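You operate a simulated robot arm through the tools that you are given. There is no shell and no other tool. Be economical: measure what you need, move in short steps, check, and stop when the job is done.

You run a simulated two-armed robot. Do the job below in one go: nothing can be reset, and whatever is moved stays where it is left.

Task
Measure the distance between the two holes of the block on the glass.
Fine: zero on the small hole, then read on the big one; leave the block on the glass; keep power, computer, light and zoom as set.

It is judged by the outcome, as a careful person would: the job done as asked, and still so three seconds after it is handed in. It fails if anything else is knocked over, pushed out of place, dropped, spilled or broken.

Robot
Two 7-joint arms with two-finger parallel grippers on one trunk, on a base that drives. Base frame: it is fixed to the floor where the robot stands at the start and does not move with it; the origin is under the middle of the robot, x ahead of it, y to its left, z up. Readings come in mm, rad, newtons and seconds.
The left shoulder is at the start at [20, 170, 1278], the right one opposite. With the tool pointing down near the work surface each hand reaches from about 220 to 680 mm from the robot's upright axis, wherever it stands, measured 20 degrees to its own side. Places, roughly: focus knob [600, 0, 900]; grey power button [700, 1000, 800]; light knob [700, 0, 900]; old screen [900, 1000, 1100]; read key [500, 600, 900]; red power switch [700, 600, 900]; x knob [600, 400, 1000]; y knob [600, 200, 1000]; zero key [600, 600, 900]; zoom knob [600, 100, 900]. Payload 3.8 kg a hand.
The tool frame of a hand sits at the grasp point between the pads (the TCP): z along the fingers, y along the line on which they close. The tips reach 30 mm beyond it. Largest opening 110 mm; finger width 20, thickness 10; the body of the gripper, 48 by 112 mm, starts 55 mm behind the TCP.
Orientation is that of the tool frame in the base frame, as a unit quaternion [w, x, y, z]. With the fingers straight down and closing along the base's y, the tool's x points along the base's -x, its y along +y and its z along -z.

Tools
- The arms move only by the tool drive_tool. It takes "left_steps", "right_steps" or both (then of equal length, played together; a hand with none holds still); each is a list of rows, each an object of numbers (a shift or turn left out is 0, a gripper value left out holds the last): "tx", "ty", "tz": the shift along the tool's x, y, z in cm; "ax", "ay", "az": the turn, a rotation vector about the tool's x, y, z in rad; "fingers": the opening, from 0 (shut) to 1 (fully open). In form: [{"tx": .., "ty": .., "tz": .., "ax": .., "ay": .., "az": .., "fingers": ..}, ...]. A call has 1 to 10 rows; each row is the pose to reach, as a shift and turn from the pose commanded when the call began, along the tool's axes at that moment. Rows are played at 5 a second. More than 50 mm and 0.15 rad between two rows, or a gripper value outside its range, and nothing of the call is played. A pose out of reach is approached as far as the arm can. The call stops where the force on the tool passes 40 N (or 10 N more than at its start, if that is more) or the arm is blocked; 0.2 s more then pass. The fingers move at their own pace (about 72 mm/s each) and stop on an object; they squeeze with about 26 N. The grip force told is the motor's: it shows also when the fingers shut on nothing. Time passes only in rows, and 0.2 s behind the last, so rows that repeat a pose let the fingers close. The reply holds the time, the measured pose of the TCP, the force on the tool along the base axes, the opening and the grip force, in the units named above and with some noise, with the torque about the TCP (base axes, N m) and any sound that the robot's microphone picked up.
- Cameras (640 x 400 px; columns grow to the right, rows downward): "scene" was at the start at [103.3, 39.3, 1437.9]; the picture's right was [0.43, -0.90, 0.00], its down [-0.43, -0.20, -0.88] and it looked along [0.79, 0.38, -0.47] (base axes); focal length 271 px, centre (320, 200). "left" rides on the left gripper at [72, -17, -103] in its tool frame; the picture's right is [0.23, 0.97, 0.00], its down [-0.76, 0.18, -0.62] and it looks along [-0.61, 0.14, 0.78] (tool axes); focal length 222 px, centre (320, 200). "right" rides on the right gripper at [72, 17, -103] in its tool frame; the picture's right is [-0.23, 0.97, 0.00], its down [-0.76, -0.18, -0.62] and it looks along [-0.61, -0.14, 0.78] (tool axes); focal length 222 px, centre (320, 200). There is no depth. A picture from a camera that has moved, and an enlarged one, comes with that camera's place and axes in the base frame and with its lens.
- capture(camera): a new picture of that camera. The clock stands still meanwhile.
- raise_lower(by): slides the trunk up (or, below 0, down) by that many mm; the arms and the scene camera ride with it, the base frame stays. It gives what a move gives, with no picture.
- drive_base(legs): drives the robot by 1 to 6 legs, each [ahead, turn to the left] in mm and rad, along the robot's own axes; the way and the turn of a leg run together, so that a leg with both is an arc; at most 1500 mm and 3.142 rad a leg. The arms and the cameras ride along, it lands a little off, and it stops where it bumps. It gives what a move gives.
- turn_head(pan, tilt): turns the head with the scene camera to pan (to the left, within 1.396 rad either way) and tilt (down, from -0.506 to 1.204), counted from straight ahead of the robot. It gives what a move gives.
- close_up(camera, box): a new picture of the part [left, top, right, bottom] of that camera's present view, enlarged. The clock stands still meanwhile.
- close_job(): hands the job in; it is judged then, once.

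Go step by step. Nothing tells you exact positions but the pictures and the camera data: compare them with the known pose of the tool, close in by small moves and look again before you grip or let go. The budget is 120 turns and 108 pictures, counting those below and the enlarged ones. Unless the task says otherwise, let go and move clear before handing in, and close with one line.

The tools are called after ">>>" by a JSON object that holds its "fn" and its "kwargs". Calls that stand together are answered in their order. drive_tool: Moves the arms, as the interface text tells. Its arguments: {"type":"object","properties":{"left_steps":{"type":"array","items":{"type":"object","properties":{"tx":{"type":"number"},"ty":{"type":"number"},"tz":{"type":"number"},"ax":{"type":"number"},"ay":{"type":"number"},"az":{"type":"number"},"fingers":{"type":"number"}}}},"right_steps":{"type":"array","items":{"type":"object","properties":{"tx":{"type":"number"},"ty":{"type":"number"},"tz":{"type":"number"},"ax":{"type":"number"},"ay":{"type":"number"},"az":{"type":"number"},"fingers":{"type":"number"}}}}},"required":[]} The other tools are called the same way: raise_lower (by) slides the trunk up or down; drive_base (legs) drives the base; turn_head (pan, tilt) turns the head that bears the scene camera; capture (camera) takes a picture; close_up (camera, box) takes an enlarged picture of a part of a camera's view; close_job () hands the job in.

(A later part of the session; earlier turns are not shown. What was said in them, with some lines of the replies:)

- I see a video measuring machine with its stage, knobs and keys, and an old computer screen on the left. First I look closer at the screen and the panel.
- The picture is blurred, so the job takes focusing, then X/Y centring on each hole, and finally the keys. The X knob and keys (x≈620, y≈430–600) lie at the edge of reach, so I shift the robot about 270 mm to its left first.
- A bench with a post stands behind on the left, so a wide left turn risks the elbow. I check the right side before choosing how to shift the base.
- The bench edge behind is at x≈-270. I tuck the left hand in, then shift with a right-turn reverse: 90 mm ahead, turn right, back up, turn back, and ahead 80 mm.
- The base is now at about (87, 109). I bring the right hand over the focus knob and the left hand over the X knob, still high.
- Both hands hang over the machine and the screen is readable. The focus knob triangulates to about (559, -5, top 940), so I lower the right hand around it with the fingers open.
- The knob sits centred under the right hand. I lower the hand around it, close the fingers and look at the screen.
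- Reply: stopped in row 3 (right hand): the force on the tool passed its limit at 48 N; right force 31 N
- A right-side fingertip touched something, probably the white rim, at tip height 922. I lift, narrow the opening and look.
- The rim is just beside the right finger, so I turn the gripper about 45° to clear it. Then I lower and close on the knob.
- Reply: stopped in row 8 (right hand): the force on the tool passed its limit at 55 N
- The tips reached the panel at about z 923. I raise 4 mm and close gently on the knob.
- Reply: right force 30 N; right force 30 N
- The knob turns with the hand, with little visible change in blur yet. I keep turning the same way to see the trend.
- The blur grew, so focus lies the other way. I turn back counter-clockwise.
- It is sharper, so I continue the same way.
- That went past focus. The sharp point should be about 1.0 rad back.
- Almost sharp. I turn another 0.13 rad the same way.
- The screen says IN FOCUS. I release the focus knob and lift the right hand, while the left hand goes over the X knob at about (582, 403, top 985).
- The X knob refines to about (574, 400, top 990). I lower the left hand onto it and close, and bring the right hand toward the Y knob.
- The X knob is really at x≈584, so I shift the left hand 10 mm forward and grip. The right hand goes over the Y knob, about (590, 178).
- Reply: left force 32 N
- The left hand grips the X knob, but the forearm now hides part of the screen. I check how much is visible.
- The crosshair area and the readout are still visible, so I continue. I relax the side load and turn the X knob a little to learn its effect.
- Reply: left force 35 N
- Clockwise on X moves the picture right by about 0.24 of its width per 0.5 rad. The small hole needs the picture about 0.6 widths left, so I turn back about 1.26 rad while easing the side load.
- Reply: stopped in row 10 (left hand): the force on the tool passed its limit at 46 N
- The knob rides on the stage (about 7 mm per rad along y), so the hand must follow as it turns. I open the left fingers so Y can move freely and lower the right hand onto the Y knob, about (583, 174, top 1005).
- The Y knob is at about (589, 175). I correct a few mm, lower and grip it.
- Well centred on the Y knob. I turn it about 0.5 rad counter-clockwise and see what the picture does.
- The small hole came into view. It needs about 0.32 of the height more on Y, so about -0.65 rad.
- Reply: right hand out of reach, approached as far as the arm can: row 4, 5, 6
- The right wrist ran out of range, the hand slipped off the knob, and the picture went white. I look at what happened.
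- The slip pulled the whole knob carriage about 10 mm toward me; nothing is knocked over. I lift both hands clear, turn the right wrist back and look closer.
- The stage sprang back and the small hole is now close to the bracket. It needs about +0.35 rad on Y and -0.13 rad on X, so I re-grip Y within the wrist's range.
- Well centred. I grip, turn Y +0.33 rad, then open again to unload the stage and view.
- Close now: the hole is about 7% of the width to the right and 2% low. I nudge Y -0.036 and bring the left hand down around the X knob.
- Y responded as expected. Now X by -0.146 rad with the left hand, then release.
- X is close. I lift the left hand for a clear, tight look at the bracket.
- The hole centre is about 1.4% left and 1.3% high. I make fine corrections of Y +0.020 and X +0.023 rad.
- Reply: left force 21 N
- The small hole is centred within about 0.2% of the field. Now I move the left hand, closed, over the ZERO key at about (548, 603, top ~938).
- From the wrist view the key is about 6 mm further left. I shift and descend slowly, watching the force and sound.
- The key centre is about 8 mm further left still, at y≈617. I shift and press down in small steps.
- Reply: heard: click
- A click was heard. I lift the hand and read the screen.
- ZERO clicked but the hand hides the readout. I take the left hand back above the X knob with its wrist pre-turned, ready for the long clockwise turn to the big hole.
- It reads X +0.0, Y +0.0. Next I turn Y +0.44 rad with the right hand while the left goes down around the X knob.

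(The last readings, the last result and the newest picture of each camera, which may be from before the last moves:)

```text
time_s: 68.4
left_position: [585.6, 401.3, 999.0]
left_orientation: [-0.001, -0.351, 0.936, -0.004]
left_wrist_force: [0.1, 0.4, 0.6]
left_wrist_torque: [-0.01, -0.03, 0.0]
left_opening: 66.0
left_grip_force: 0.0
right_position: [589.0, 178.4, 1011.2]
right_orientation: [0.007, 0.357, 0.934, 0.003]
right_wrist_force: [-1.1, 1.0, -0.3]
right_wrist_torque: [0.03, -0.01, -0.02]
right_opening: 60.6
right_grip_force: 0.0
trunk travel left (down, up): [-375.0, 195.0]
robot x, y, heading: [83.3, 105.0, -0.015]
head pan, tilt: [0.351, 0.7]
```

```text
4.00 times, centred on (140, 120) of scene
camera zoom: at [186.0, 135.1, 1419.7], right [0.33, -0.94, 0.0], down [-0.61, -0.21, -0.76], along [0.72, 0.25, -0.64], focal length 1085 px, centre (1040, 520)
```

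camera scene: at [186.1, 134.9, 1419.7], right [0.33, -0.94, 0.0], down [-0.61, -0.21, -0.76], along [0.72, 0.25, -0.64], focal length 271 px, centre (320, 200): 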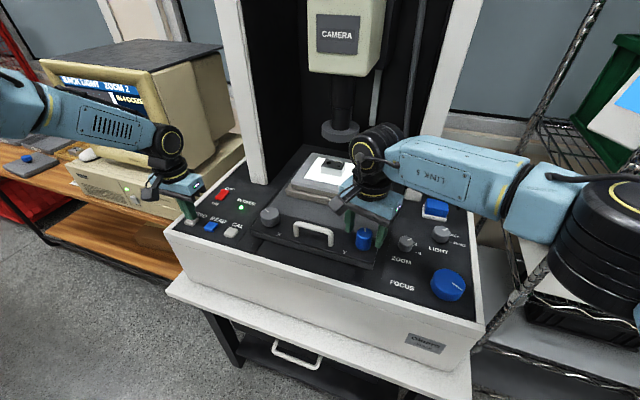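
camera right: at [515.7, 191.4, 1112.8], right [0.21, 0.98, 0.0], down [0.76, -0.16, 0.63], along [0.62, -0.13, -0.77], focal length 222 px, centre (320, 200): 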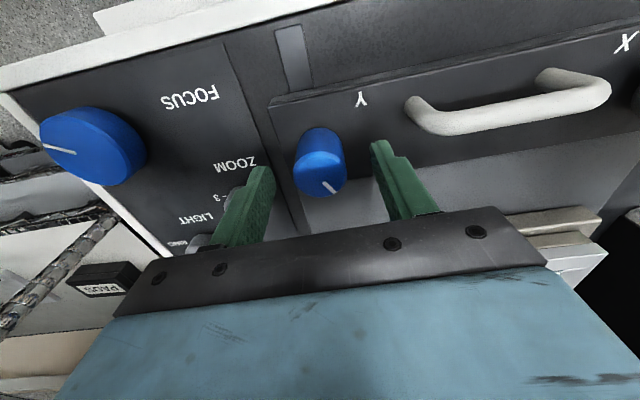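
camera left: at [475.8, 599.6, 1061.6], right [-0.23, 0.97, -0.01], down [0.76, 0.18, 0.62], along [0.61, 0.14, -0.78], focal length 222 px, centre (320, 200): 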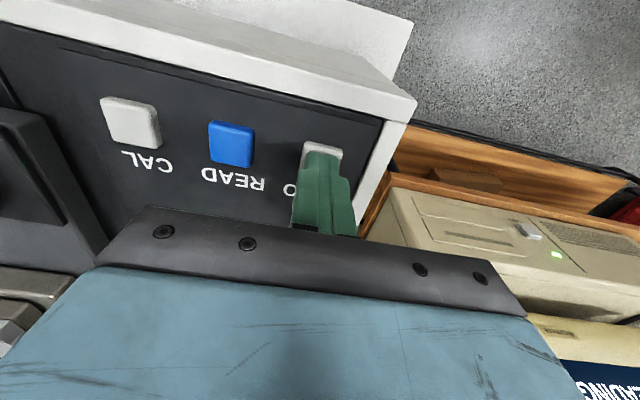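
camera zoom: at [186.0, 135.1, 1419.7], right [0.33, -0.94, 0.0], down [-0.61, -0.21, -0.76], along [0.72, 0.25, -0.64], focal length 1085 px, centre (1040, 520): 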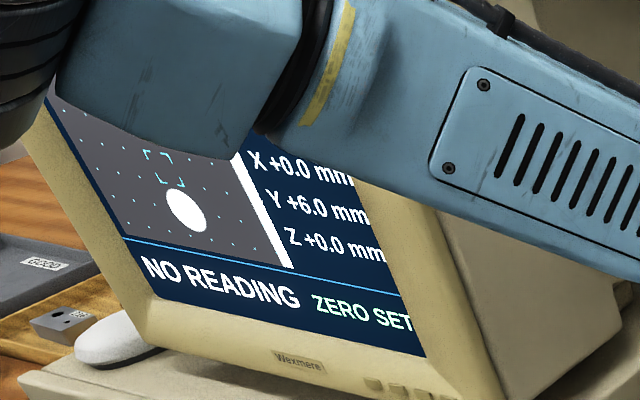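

Y moved +6.0 mm as intended. The X knob's true centre seems about 3 mm further left, so I shift, grip and turn +1.24 rad in place.

>>> {"fn": "drive_tool", "kwargs": {"left_steps": [{"tx": -0.23, "ty": 0.26}, {"tx": -0.23, "ty": 0.26, "fingers": 0.2}, {"tx": -0.23, "ty": 0.26, "fingers": 0.2}, {"tx": -0.23, "ty": 0.26, "fingers": 0.2}, {"tx": -0.23, "ty": 0.26, "az": 0.14}, {"tx": -0.23, "ty": 0.26, "az": 0.28}, {"tx": -0.23, "ty": 0.26, "az": 0.42}, {"tx": -0.23, "ty": 0.26, "az": 0.56}, {"tx": -0.23, "ty": 0.26, "az": 0.7}, {"tx": -0.23, "ty": 0.26, "az": 0.7}]}}

>>> {"fn": "close_up", "kwargs": {"camera": "scene", "box": [60, 70, 220, 170]}}

```text
time_s: 70.6
left_position: [587.9, 406.1, 1000.5]
left_orientation: [0.001, -0.009, 1.0, -0.003]
left_wrist_force: [6.9, -7.6, 10.1]
left_wrist_torque: [0.34, 0.65, -0.06]
left_opening: 43.5
left_grip_force: 45.2
right_position: [588.7, 178.2, 1011.8]
right_orientation: [0.007, 0.358, 0.934, 0.003]
right_wrist_force: [-0.3, -0.1, -0.3]
right_wrist_torque: [0.01, 0.0, 0.0]
right_opening: 60.7
right_grip_force: 0.0
trunk travel left (down, up): [-375.0, 195.0]
robot x, y, heading: [84.3, 108.5, -0.011]
head pan, tilt: [0.351, 0.7]
```

```text
4.00 times, centred on (140, 120) of scene
camera zoom: at [186.3, 133.6, 1419.7], right [0.33, -0.94, 0.0], down [-0.61, -0.21, -0.77], along [0.72, 0.26, -0.64], focal length 1085 px, centre (1040, 520)
```

zoom: 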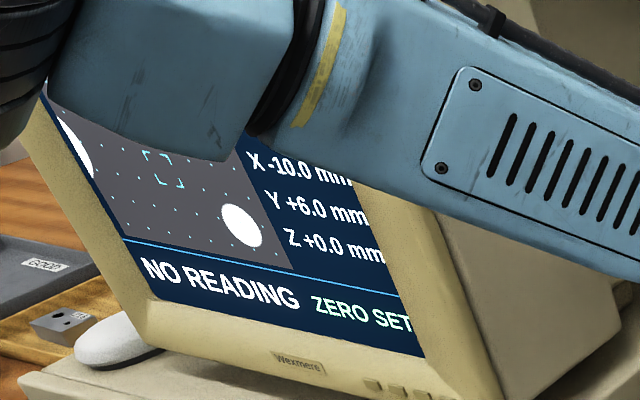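

The X scale is about 14 mm/rad and the big hole is entering from the left. I continue +0.85 rad.

>>> {"fn": "drive_tool", "kwargs": {"left_steps": [{"az": 0.14}, {"az": 0.28}, {"az": 0.42}, {"az": 0.56}, {"az": 0.7}, {"az": 0.85}, {"az": 0.85}]}}

>>> {"fn": "close_up", "kwargs": {"camera": "scene", "box": [60, 70, 220, 170]}}

```text
time_s: 72.2
left_position: [587.5, 408.5, 1000.1]
left_orientation: [0.004, 0.403, 0.915, -0.002]
left_wrist_force: [13.3, 15.7, 17.8]
left_wrist_torque: [1.02, -0.18, 0.07]
left_opening: 43.5
left_grip_force: 45.0
right_position: [589.0, 179.6, 1010.0]
right_orientation: [0.005, 0.358, 0.934, 0.002]
right_wrist_force: [-0.8, 0.1, -0.3]
right_wrist_torque: [-0.02, -0.01, -0.03]
right_opening: 60.8
right_grip_force: 0.0
trunk travel left (down, up): [-375.0, 195.0]
robot x, y, heading: [86.5, 102.8, -0.012]
head pan, tilt: [0.351, 0.7]
```

```text
4.00 times, centred on (140, 120) of scene
camera zoom: at [186.5, 136.4, 1419.6], right [0.33, -0.94, 0.0], down [-0.61, -0.22, -0.76], along [0.72, 0.25, -0.64], focal length 1085 px, centre (1040, 520)
```

zoom: 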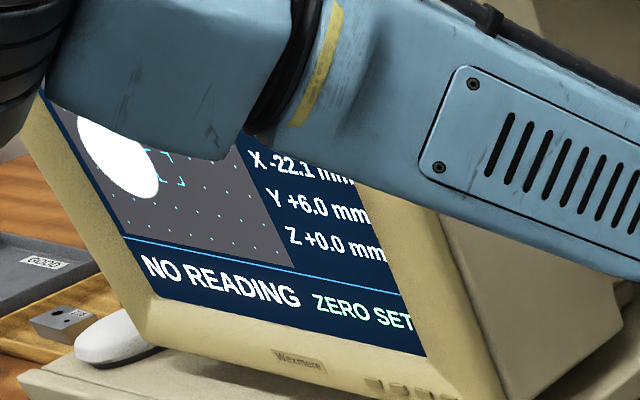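

Big hole needs about 8 mm more in X. I re-grip with the wrist turned back and turn +0.53 rad.

>>> {"fn": "drive_tool", "kwargs": {"left_steps": [{"fingers": 0.6}, {"fingers": 0.6}, {"fingers": 0.6}, {"az": -0.14}, {"az": -0.28}, {"az": -0.42}, {"az": -0.56}, {"az": -0.7}, {"az": -0.8}, {"az": -0.8}]}}

>>> {"fn": "drive_tool", "kwargs": {"left_steps": [{"fingers": 0.2}, {"fingers": 0.2}, {"fingers": 0.2}, {"az": 0.13}, {"az": 0.26}, {"az": 0.4}, {"az": 0.53}, {"az": 0.53}]}}

>>> {"fn": "close_up", "kwargs": {"camera": "scene", "box": [60, 70, 220, 170]}}

```text
time_s: 74.4
left_position: [584.3, 403.9, 1000.0]
left_orientation: [0.001, 0.015, 1.0, -0.004]
left_wrist_force: [0.0, -0.1, 0.6]
left_wrist_torque: [-0.01, 0.01, 0.0]
left_opening: 65.9
left_grip_force: 0.0
right_position: [587.6, 178.1, 1012.7]
right_orientation: [0.007, 0.358, 0.934, 0.003]
right_wrist_force: [0.1, 0.5, -0.6]
right_wrist_torque: [0.01, -0.02, -0.01]
right_opening: 60.7
right_grip_force: 0.1
trunk travel left (down, up): [-375.0, 195.0]
robot x, y, heading: [84.1, 107.6, -0.013]
head pan, tilt: [0.351, 0.7]
```

```text
time_s: 76.2
left_position: [585.9, 407.5, 1000.2]
left_orientation: [0.002, 0.277, 0.961, -0.003]
left_wrist_force: [1.9, 15.1, 10.4]
left_wrist_torque: [1.48, 0.52, 0.08]
left_opening: 43.5
left_grip_force: 45.4
right_position: [588.2, 178.8, 1011.4]
right_orientation: [0.006, 0.357, 0.934, 0.003]
right_wrist_force: [0.5, 0.1, -0.1]
right_wrist_torque: [0.02, -0.01, -0.01]
right_opening: 60.4
right_grip_force: 0.0
trunk travel left (down, up): [-375.0, 195.0]
robot x, y, heading: [82.2, 106.1, -0.01]
head pan, tilt: [0.351, 0.7]
```

```text
4.00 times, centred on (140, 120) of scene
camera zoom: at [185.6, 136.6, 1419.7], right [0.33, -0.94, 0.0], down [-0.61, -0.22, -0.76], along [0.72, 0.25, -0.64], focal length 1085 px, centre (1040, 520)
```

zoom: 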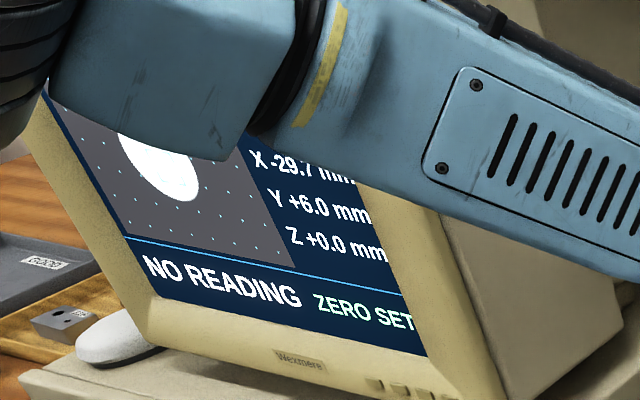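

Nearly there at X -29.7. I open and lift the left hand for a tight view.

>>> {"fn": "drive_tool", "kwargs": {"left_steps": [{"fingers": 0.6}, {"fingers": 0.6}, {"fingers": 0.6}, {"tz": -3, "az": -0.14}, {"tz": -6, "az": -0.28}, {"tz": -9, "az": -0.42}, {"tz": -9, "az": -0.5}]}}

>>> {"fn": "close_up", "kwargs": {"camera": "scene", "box": [78, 96, 126, 126]}}

```text
time_s: 77.8
left_position: [585.1, 404.7, 1088.7]
left_orientation: [0.001, 0.03, 1.0, -0.004]
left_wrist_force: [0.8, 0.1, 0.3]
left_wrist_torque: [-0.01, 0.01, -0.02]
left_opening: 66.2
left_grip_force: 0.0
right_position: [589.8, 179.0, 1011.0]
right_orientation: [0.007, 0.358, 0.934, 0.002]
right_wrist_force: [-0.3, 0.4, -0.8]
right_wrist_torque: [-0.01, 0.0, -0.02]
right_opening: 60.4
right_grip_force: 0.0
trunk travel left (down, up): [-375.0, 195.0]
robot x, y, heading: [83.3, 109.6, -0.011]
head pan, tilt: [0.351, 0.7]
```

```text
13.33 times, centred on (102, 111) of scene
camera zoom: at [186.4, 135.2, 1419.6], right [0.33, -0.94, 0.0], down [-0.61, -0.21, -0.76], along [0.72, 0.25, -0.64], focal length 3617 px, centre (3227, 1387)
```

zoom: 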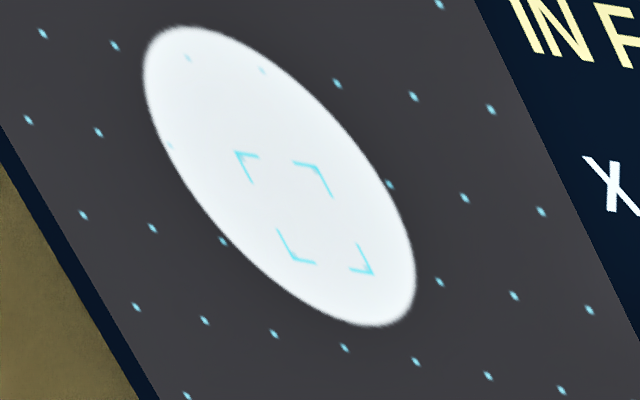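

The hole sits about 0.3 mm left and 1.6 mm high. I correct Y +0.115 rad and X +0.020 rad.

>>> {"fn": "drive_tool", "kwargs": {"right_steps": [{"fingers": 0.1}, {"fingers": 0.1}, {"fingers": 0.1}, {"az": 0.06}, {"az": 0.115}, {"az": 0.115, "fingers": 0.1}, {"az": 0.115, "fingers": 0.55}, {"az": 0.115, "fingers": 0.55}, {"az": 0.115, "fingers": 0.55}, {"az": 0.115, "fingers": 0.55}], "left_steps": [{"tz": 3}, {"tz": 6}, {"tz": 8}, {"tz": 9}, {"tz": 9}, {"tz": 9, "fingers": 0.2}, {"tz": 9, "fingers": 0.2}, {"tz": 9, "fingers": 0.2}, {"tz": 9, "az": 0.02}, {"tz": 9, "az": 0.02}]}}

>>> {"fn": "drive_tool", "kwargs": {"left_steps": [{"fingers": 0.6}, {"fingers": 0.6}, {"fingers": 0.6}, {"tz": -3}, {"tz": -6}, {"tz": -9}, {"tz": -9}]}}

>>> {"fn": "close_up", "kwargs": {"camera": "scene", "box": [78, 96, 126, 126]}}

>>> {"fn": "close_up", "kwargs": {"camera": "scene", "box": [60, 70, 188, 150]}}

```text
time_s: 80.0
left_position: [584.8, 406.2, 1000.2]
left_orientation: [0.001, 0.041, 0.999, -0.004]
left_wrist_force: [-3.6, -0.2, -1.6]
left_wrist_torque: [0.48, -0.57, 0.0]
left_opening: 43.4
left_grip_force: 44.8
right_position: [589.2, 179.2, 1011.5]
right_orientation: [0.006, 0.411, 0.911, 0.004]
right_wrist_force: [1.2, -0.5, -0.4]
right_wrist_torque: [0.02, 0.02, -0.01]
right_opening: 60.4
right_grip_force: 0.1
trunk travel left (down, up): [-375.0, 195.0]
robot x, y, heading: [83.2, 109.4, -0.013]
head pan, tilt: [0.351, 0.7]
```

```text
time_s: 81.6
left_position: [586.6, 404.2, 1089.9]
left_orientation: [0.001, 0.04, 0.999, -0.004]
left_wrist_force: [0.4, -0.5, -0.1]
left_wrist_torque: [-0.01, 0.03, 0.02]
left_opening: 65.9
left_grip_force: 0.1
right_position: [589.1, 179.6, 1010.6]
right_orientation: [0.006, 0.41, 0.912, 0.003]
right_wrist_force: [0.3, 0.3, 0.7]
right_wrist_torque: [0.01, 0.01, 0.02]
right_opening: 60.3
right_grip_force: 0.1
trunk travel left (down, up): [-375.0, 195.0]
robot x, y, heading: [87.9, 107.3, -0.017]
head pan, tilt: [0.351, 0.7]
```

```text
13.33 times, centred on (102, 111) of scene
camera zoom: at [186.3, 135.2, 1419.6], right [0.33, -0.94, 0.0], down [-0.61, -0.21, -0.76], along [0.72, 0.25, -0.64], focal length 3617 px, centre (3227, 1387)
```

zoom: 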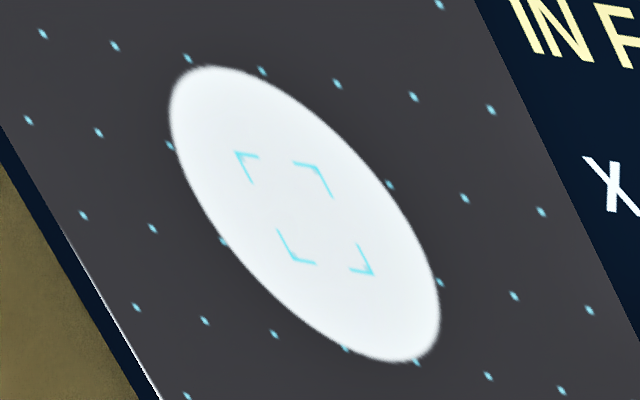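

```text
5.00 times, centred on (124, 110) of scene
camera zoom: at [186.3, 135.2, 1419.6], right [0.33, -0.94, 0.0], down [-0.61, -0.21, -0.76], along [0.72, 0.25, -0.64], focal length 1356 px, centre (1300, 650)
```

zoom: 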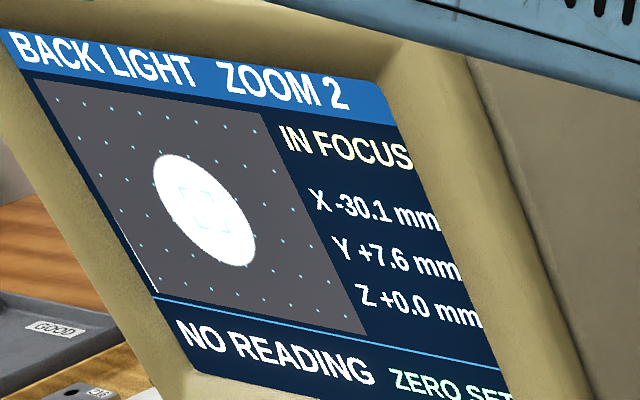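

The big hole is centred: X -30.1, Y +7.6. Now I move the closed left hand over the READ key at about (548, 558).

>>> {"fn": "drive_tool", "kwargs": {"left_steps": [{"tx": 1.2, "ty": 4, "tz": -2, "fingers": 0.0}, {"tx": 2.4, "ty": 8, "tz": -2, "az": -0.04}, {"tx": 3.8, "ty": 12, "tz": -1, "az": -0.08}, {"tx": 5.1, "ty": 15, "tz": 1, "az": -0.08}, {"tx": 5.1, "ty": 15, "tz": 5, "az": -0.08}, {"tx": 5.1, "ty": 15, "tz": 9, "az": -0.08}, {"tx": 5.1, "ty": 15, "tz": 11.5, "az": -0.08}, {"tx": 5.1, "ty": 15, "tz": 11.5, "az": -0.08}]}}

>>> {"fn": "capture", "kwargs": {"camera": "left"}}

```text
time_s: 83.4
left_position: [546.1, 558.2, 970.3]
left_orientation: [0.001, 0.0, 1.0, -0.004]
left_wrist_force: [0.1, -0.7, 0.2]
left_wrist_torque: [0.02, -0.02, -0.02]
left_opening: 0.0
left_grip_force: 25.3
right_position: [588.7, 178.2, 1011.3]
right_orientation: [0.007, 0.411, 0.911, 0.003]
right_wrist_force: [0.9, 0.4, 0.3]
right_wrist_torque: [0.03, 0.0, -0.01]
right_opening: 60.4
right_grip_force: 0.0
trunk travel left (down, up): [-375.0, 195.0]
robot x, y, heading: [86.1, 105.2, -0.011]
head pan, tilt: [0.351, 0.7]
```

```text
34 pictures are left
camera left: at [474.3, 541.9, 1074.0], right [-0.23, 0.97, -0.01], down [0.76, 0.18, 0.62], along [0.61, 0.13, -0.78], focal length 222 px, centre (320, 200)
```

left: 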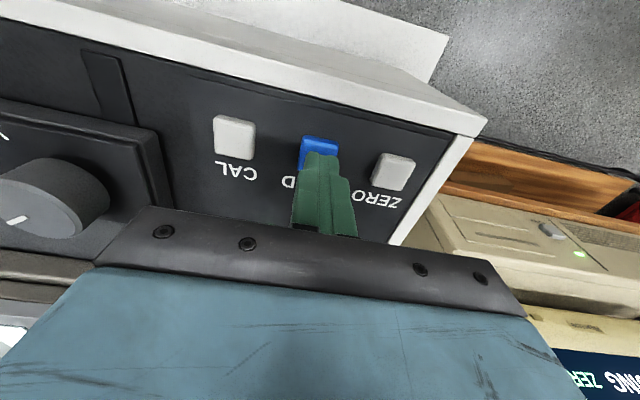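

The fingertip is aligned over READ. I press down as I did on ZERO.

>>> {"fn": "drive_tool", "kwargs": {"left_steps": [{"tz": 0.4}, {"tz": 0.7}, {"tz": 1.0}, {"tz": 1.2}, {"tz": 1.2}]}}

```text
time_s: 84.6
left_position: [546.1, 559.0, 960.8]
left_orientation: [0.001, 0.0, 1.0, -0.005]
left_wrist_force: [-0.5, -0.2, 0.6]
left_wrist_torque: [0.01, 0.01, 0.01]
left_opening: 0.0
left_grip_force: 25.6
right_position: [588.9, 177.0, 1010.6]
right_orientation: [0.006, 0.411, 0.912, 0.004]
right_wrist_force: [0.3, 0.5, -0.2]
right_wrist_torque: [0.0, 0.01, -0.03]
right_opening: 60.5
right_grip_force: 0.0
trunk travel left (down, up): [-375.0, 195.0]
robot x, y, heading: [82.9, 105.7, -0.015]
head pan, tilt: [0.351, 0.7]
```

No click yet, so I go a few mm further.

>>> {"fn": "drive_tool", "kwargs": {"left_steps": [{"tz": 0.15}, {"tz": 0.3}, {"tz": 0.4}, {"tz": 0.4}]}}

```text
time_s: 85.6
left_position: [546.7, 558.0, 956.1]
left_orientation: [0.001, -0.001, 1.0, -0.004]
left_wrist_force: [-1.4, -0.7, 4.5]
left_wrist_torque: [0.01, 0.04, 0.06]
left_opening: 0.1
left_grip_force: 26.3
right_position: [589.6, 178.1, 1011.1]
right_orientation: [0.006, 0.411, 0.912, 0.003]
right_wrist_force: [1.0, 0.2, -0.1]
right_wrist_torque: [0.01, -0.02, 0.02]
right_opening: 60.6
right_grip_force: 0.0
trunk travel left (down, up): [-375.0, 195.0]
robot x, y, heading: [84.7, 106.5, -0.013]
head pan, tilt: [0.351, 0.7]
heard: click
```

Click heard. I lift and bring the left hand back aside to read the screen, and lift the right hand clear of the Y knob too.

>>> {"fn": "drive_tool", "kwargs": {"left_steps": [{"tz": -3}, {"tz": -7}, {"tz": -11}, {"tz": -13, "ty": -4}, {"tz": -14, "ty": -8, "tx": -1}, {"tz": -14, "ty": -12, "tx": -2}, {"tz": -14, "ty": -15, "tx": -3}, {"tz": -14, "ty": -15, "tx": -3}], "right_steps": [{"tz": -2}, {"tz": -4}, {"tz": -6}, {"tz": -9}, {"tz": -11}, {"tz": -11}, {"tz": -11}, {"tz": -11}]}}

>>> {"fn": "close_up", "kwargs": {"camera": "scene", "box": [60, 70, 188, 150]}}

>>> {"fn": "capture", "kwargs": {"camera": "scene"}}

```text
time_s: 87.4
left_position: [576.0, 410.1, 1095.9]
left_orientation: [0.001, 0.0, 1.0, -0.004]
left_wrist_force: [0.1, 0.0, 0.2]
left_wrist_torque: [-0.02, -0.01, -0.04]
left_opening: 0.2
left_grip_force: 25.9
right_position: [586.1, 179.4, 1121.2]
right_orientation: [0.006, 0.411, 0.912, 0.003]
right_wrist_force: [0.1, -0.3, 0.6]
right_wrist_torque: [0.0, -0.02, 0.0]
right_opening: 60.5
right_grip_force: 0.1
trunk travel left (down, up): [-375.0, 195.0]
robot x, y, heading: [84.0, 108.2, -0.011]
head pan, tilt: [0.351, 0.7]
```

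```text
5.00 times, centred on (124, 110) of scene
camera zoom: at [185.7, 135.6, 1419.7], right [0.33, -0.94, 0.0], down [-0.61, -0.21, -0.77], along [0.72, 0.25, -0.64], focal length 1356 px, centre (1300, 650)
```

zoom: 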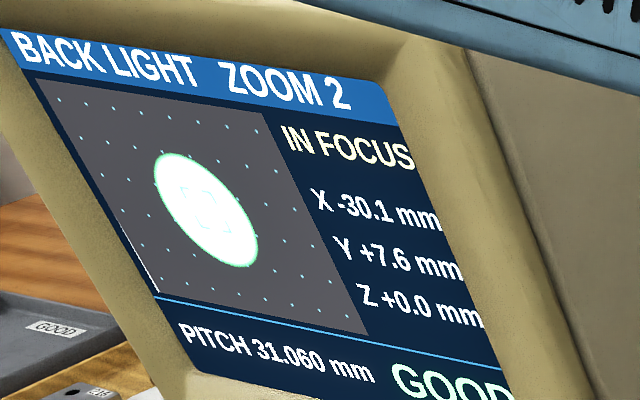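

```text
32 pictures are left
camera scene: at [185.7, 135.6, 1419.7], right [0.33, -0.94, 0.0], down [-0.61, -0.21, -0.77], along [0.72, 0.25, -0.64], focal length 271 px, centre (320, 200)
```

scene: 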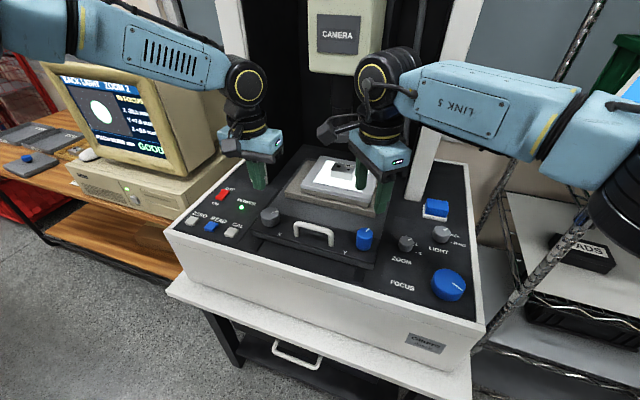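

The screen shows PITCH 31.060 mm, GOOD. The block is still on the glass, power, light and zoom are unchanged, and both hands are clear, so I hand in.

>>> {"fn": "close_job", "kwargs": {}}

```text
The job is handed in.
```

The distance between the two holes reads 31.060 mm on the screen, marked GOOD; I zeroed on the small hole and read on the big one, and the block is still on the glass with power, computer, light and zoom as set.
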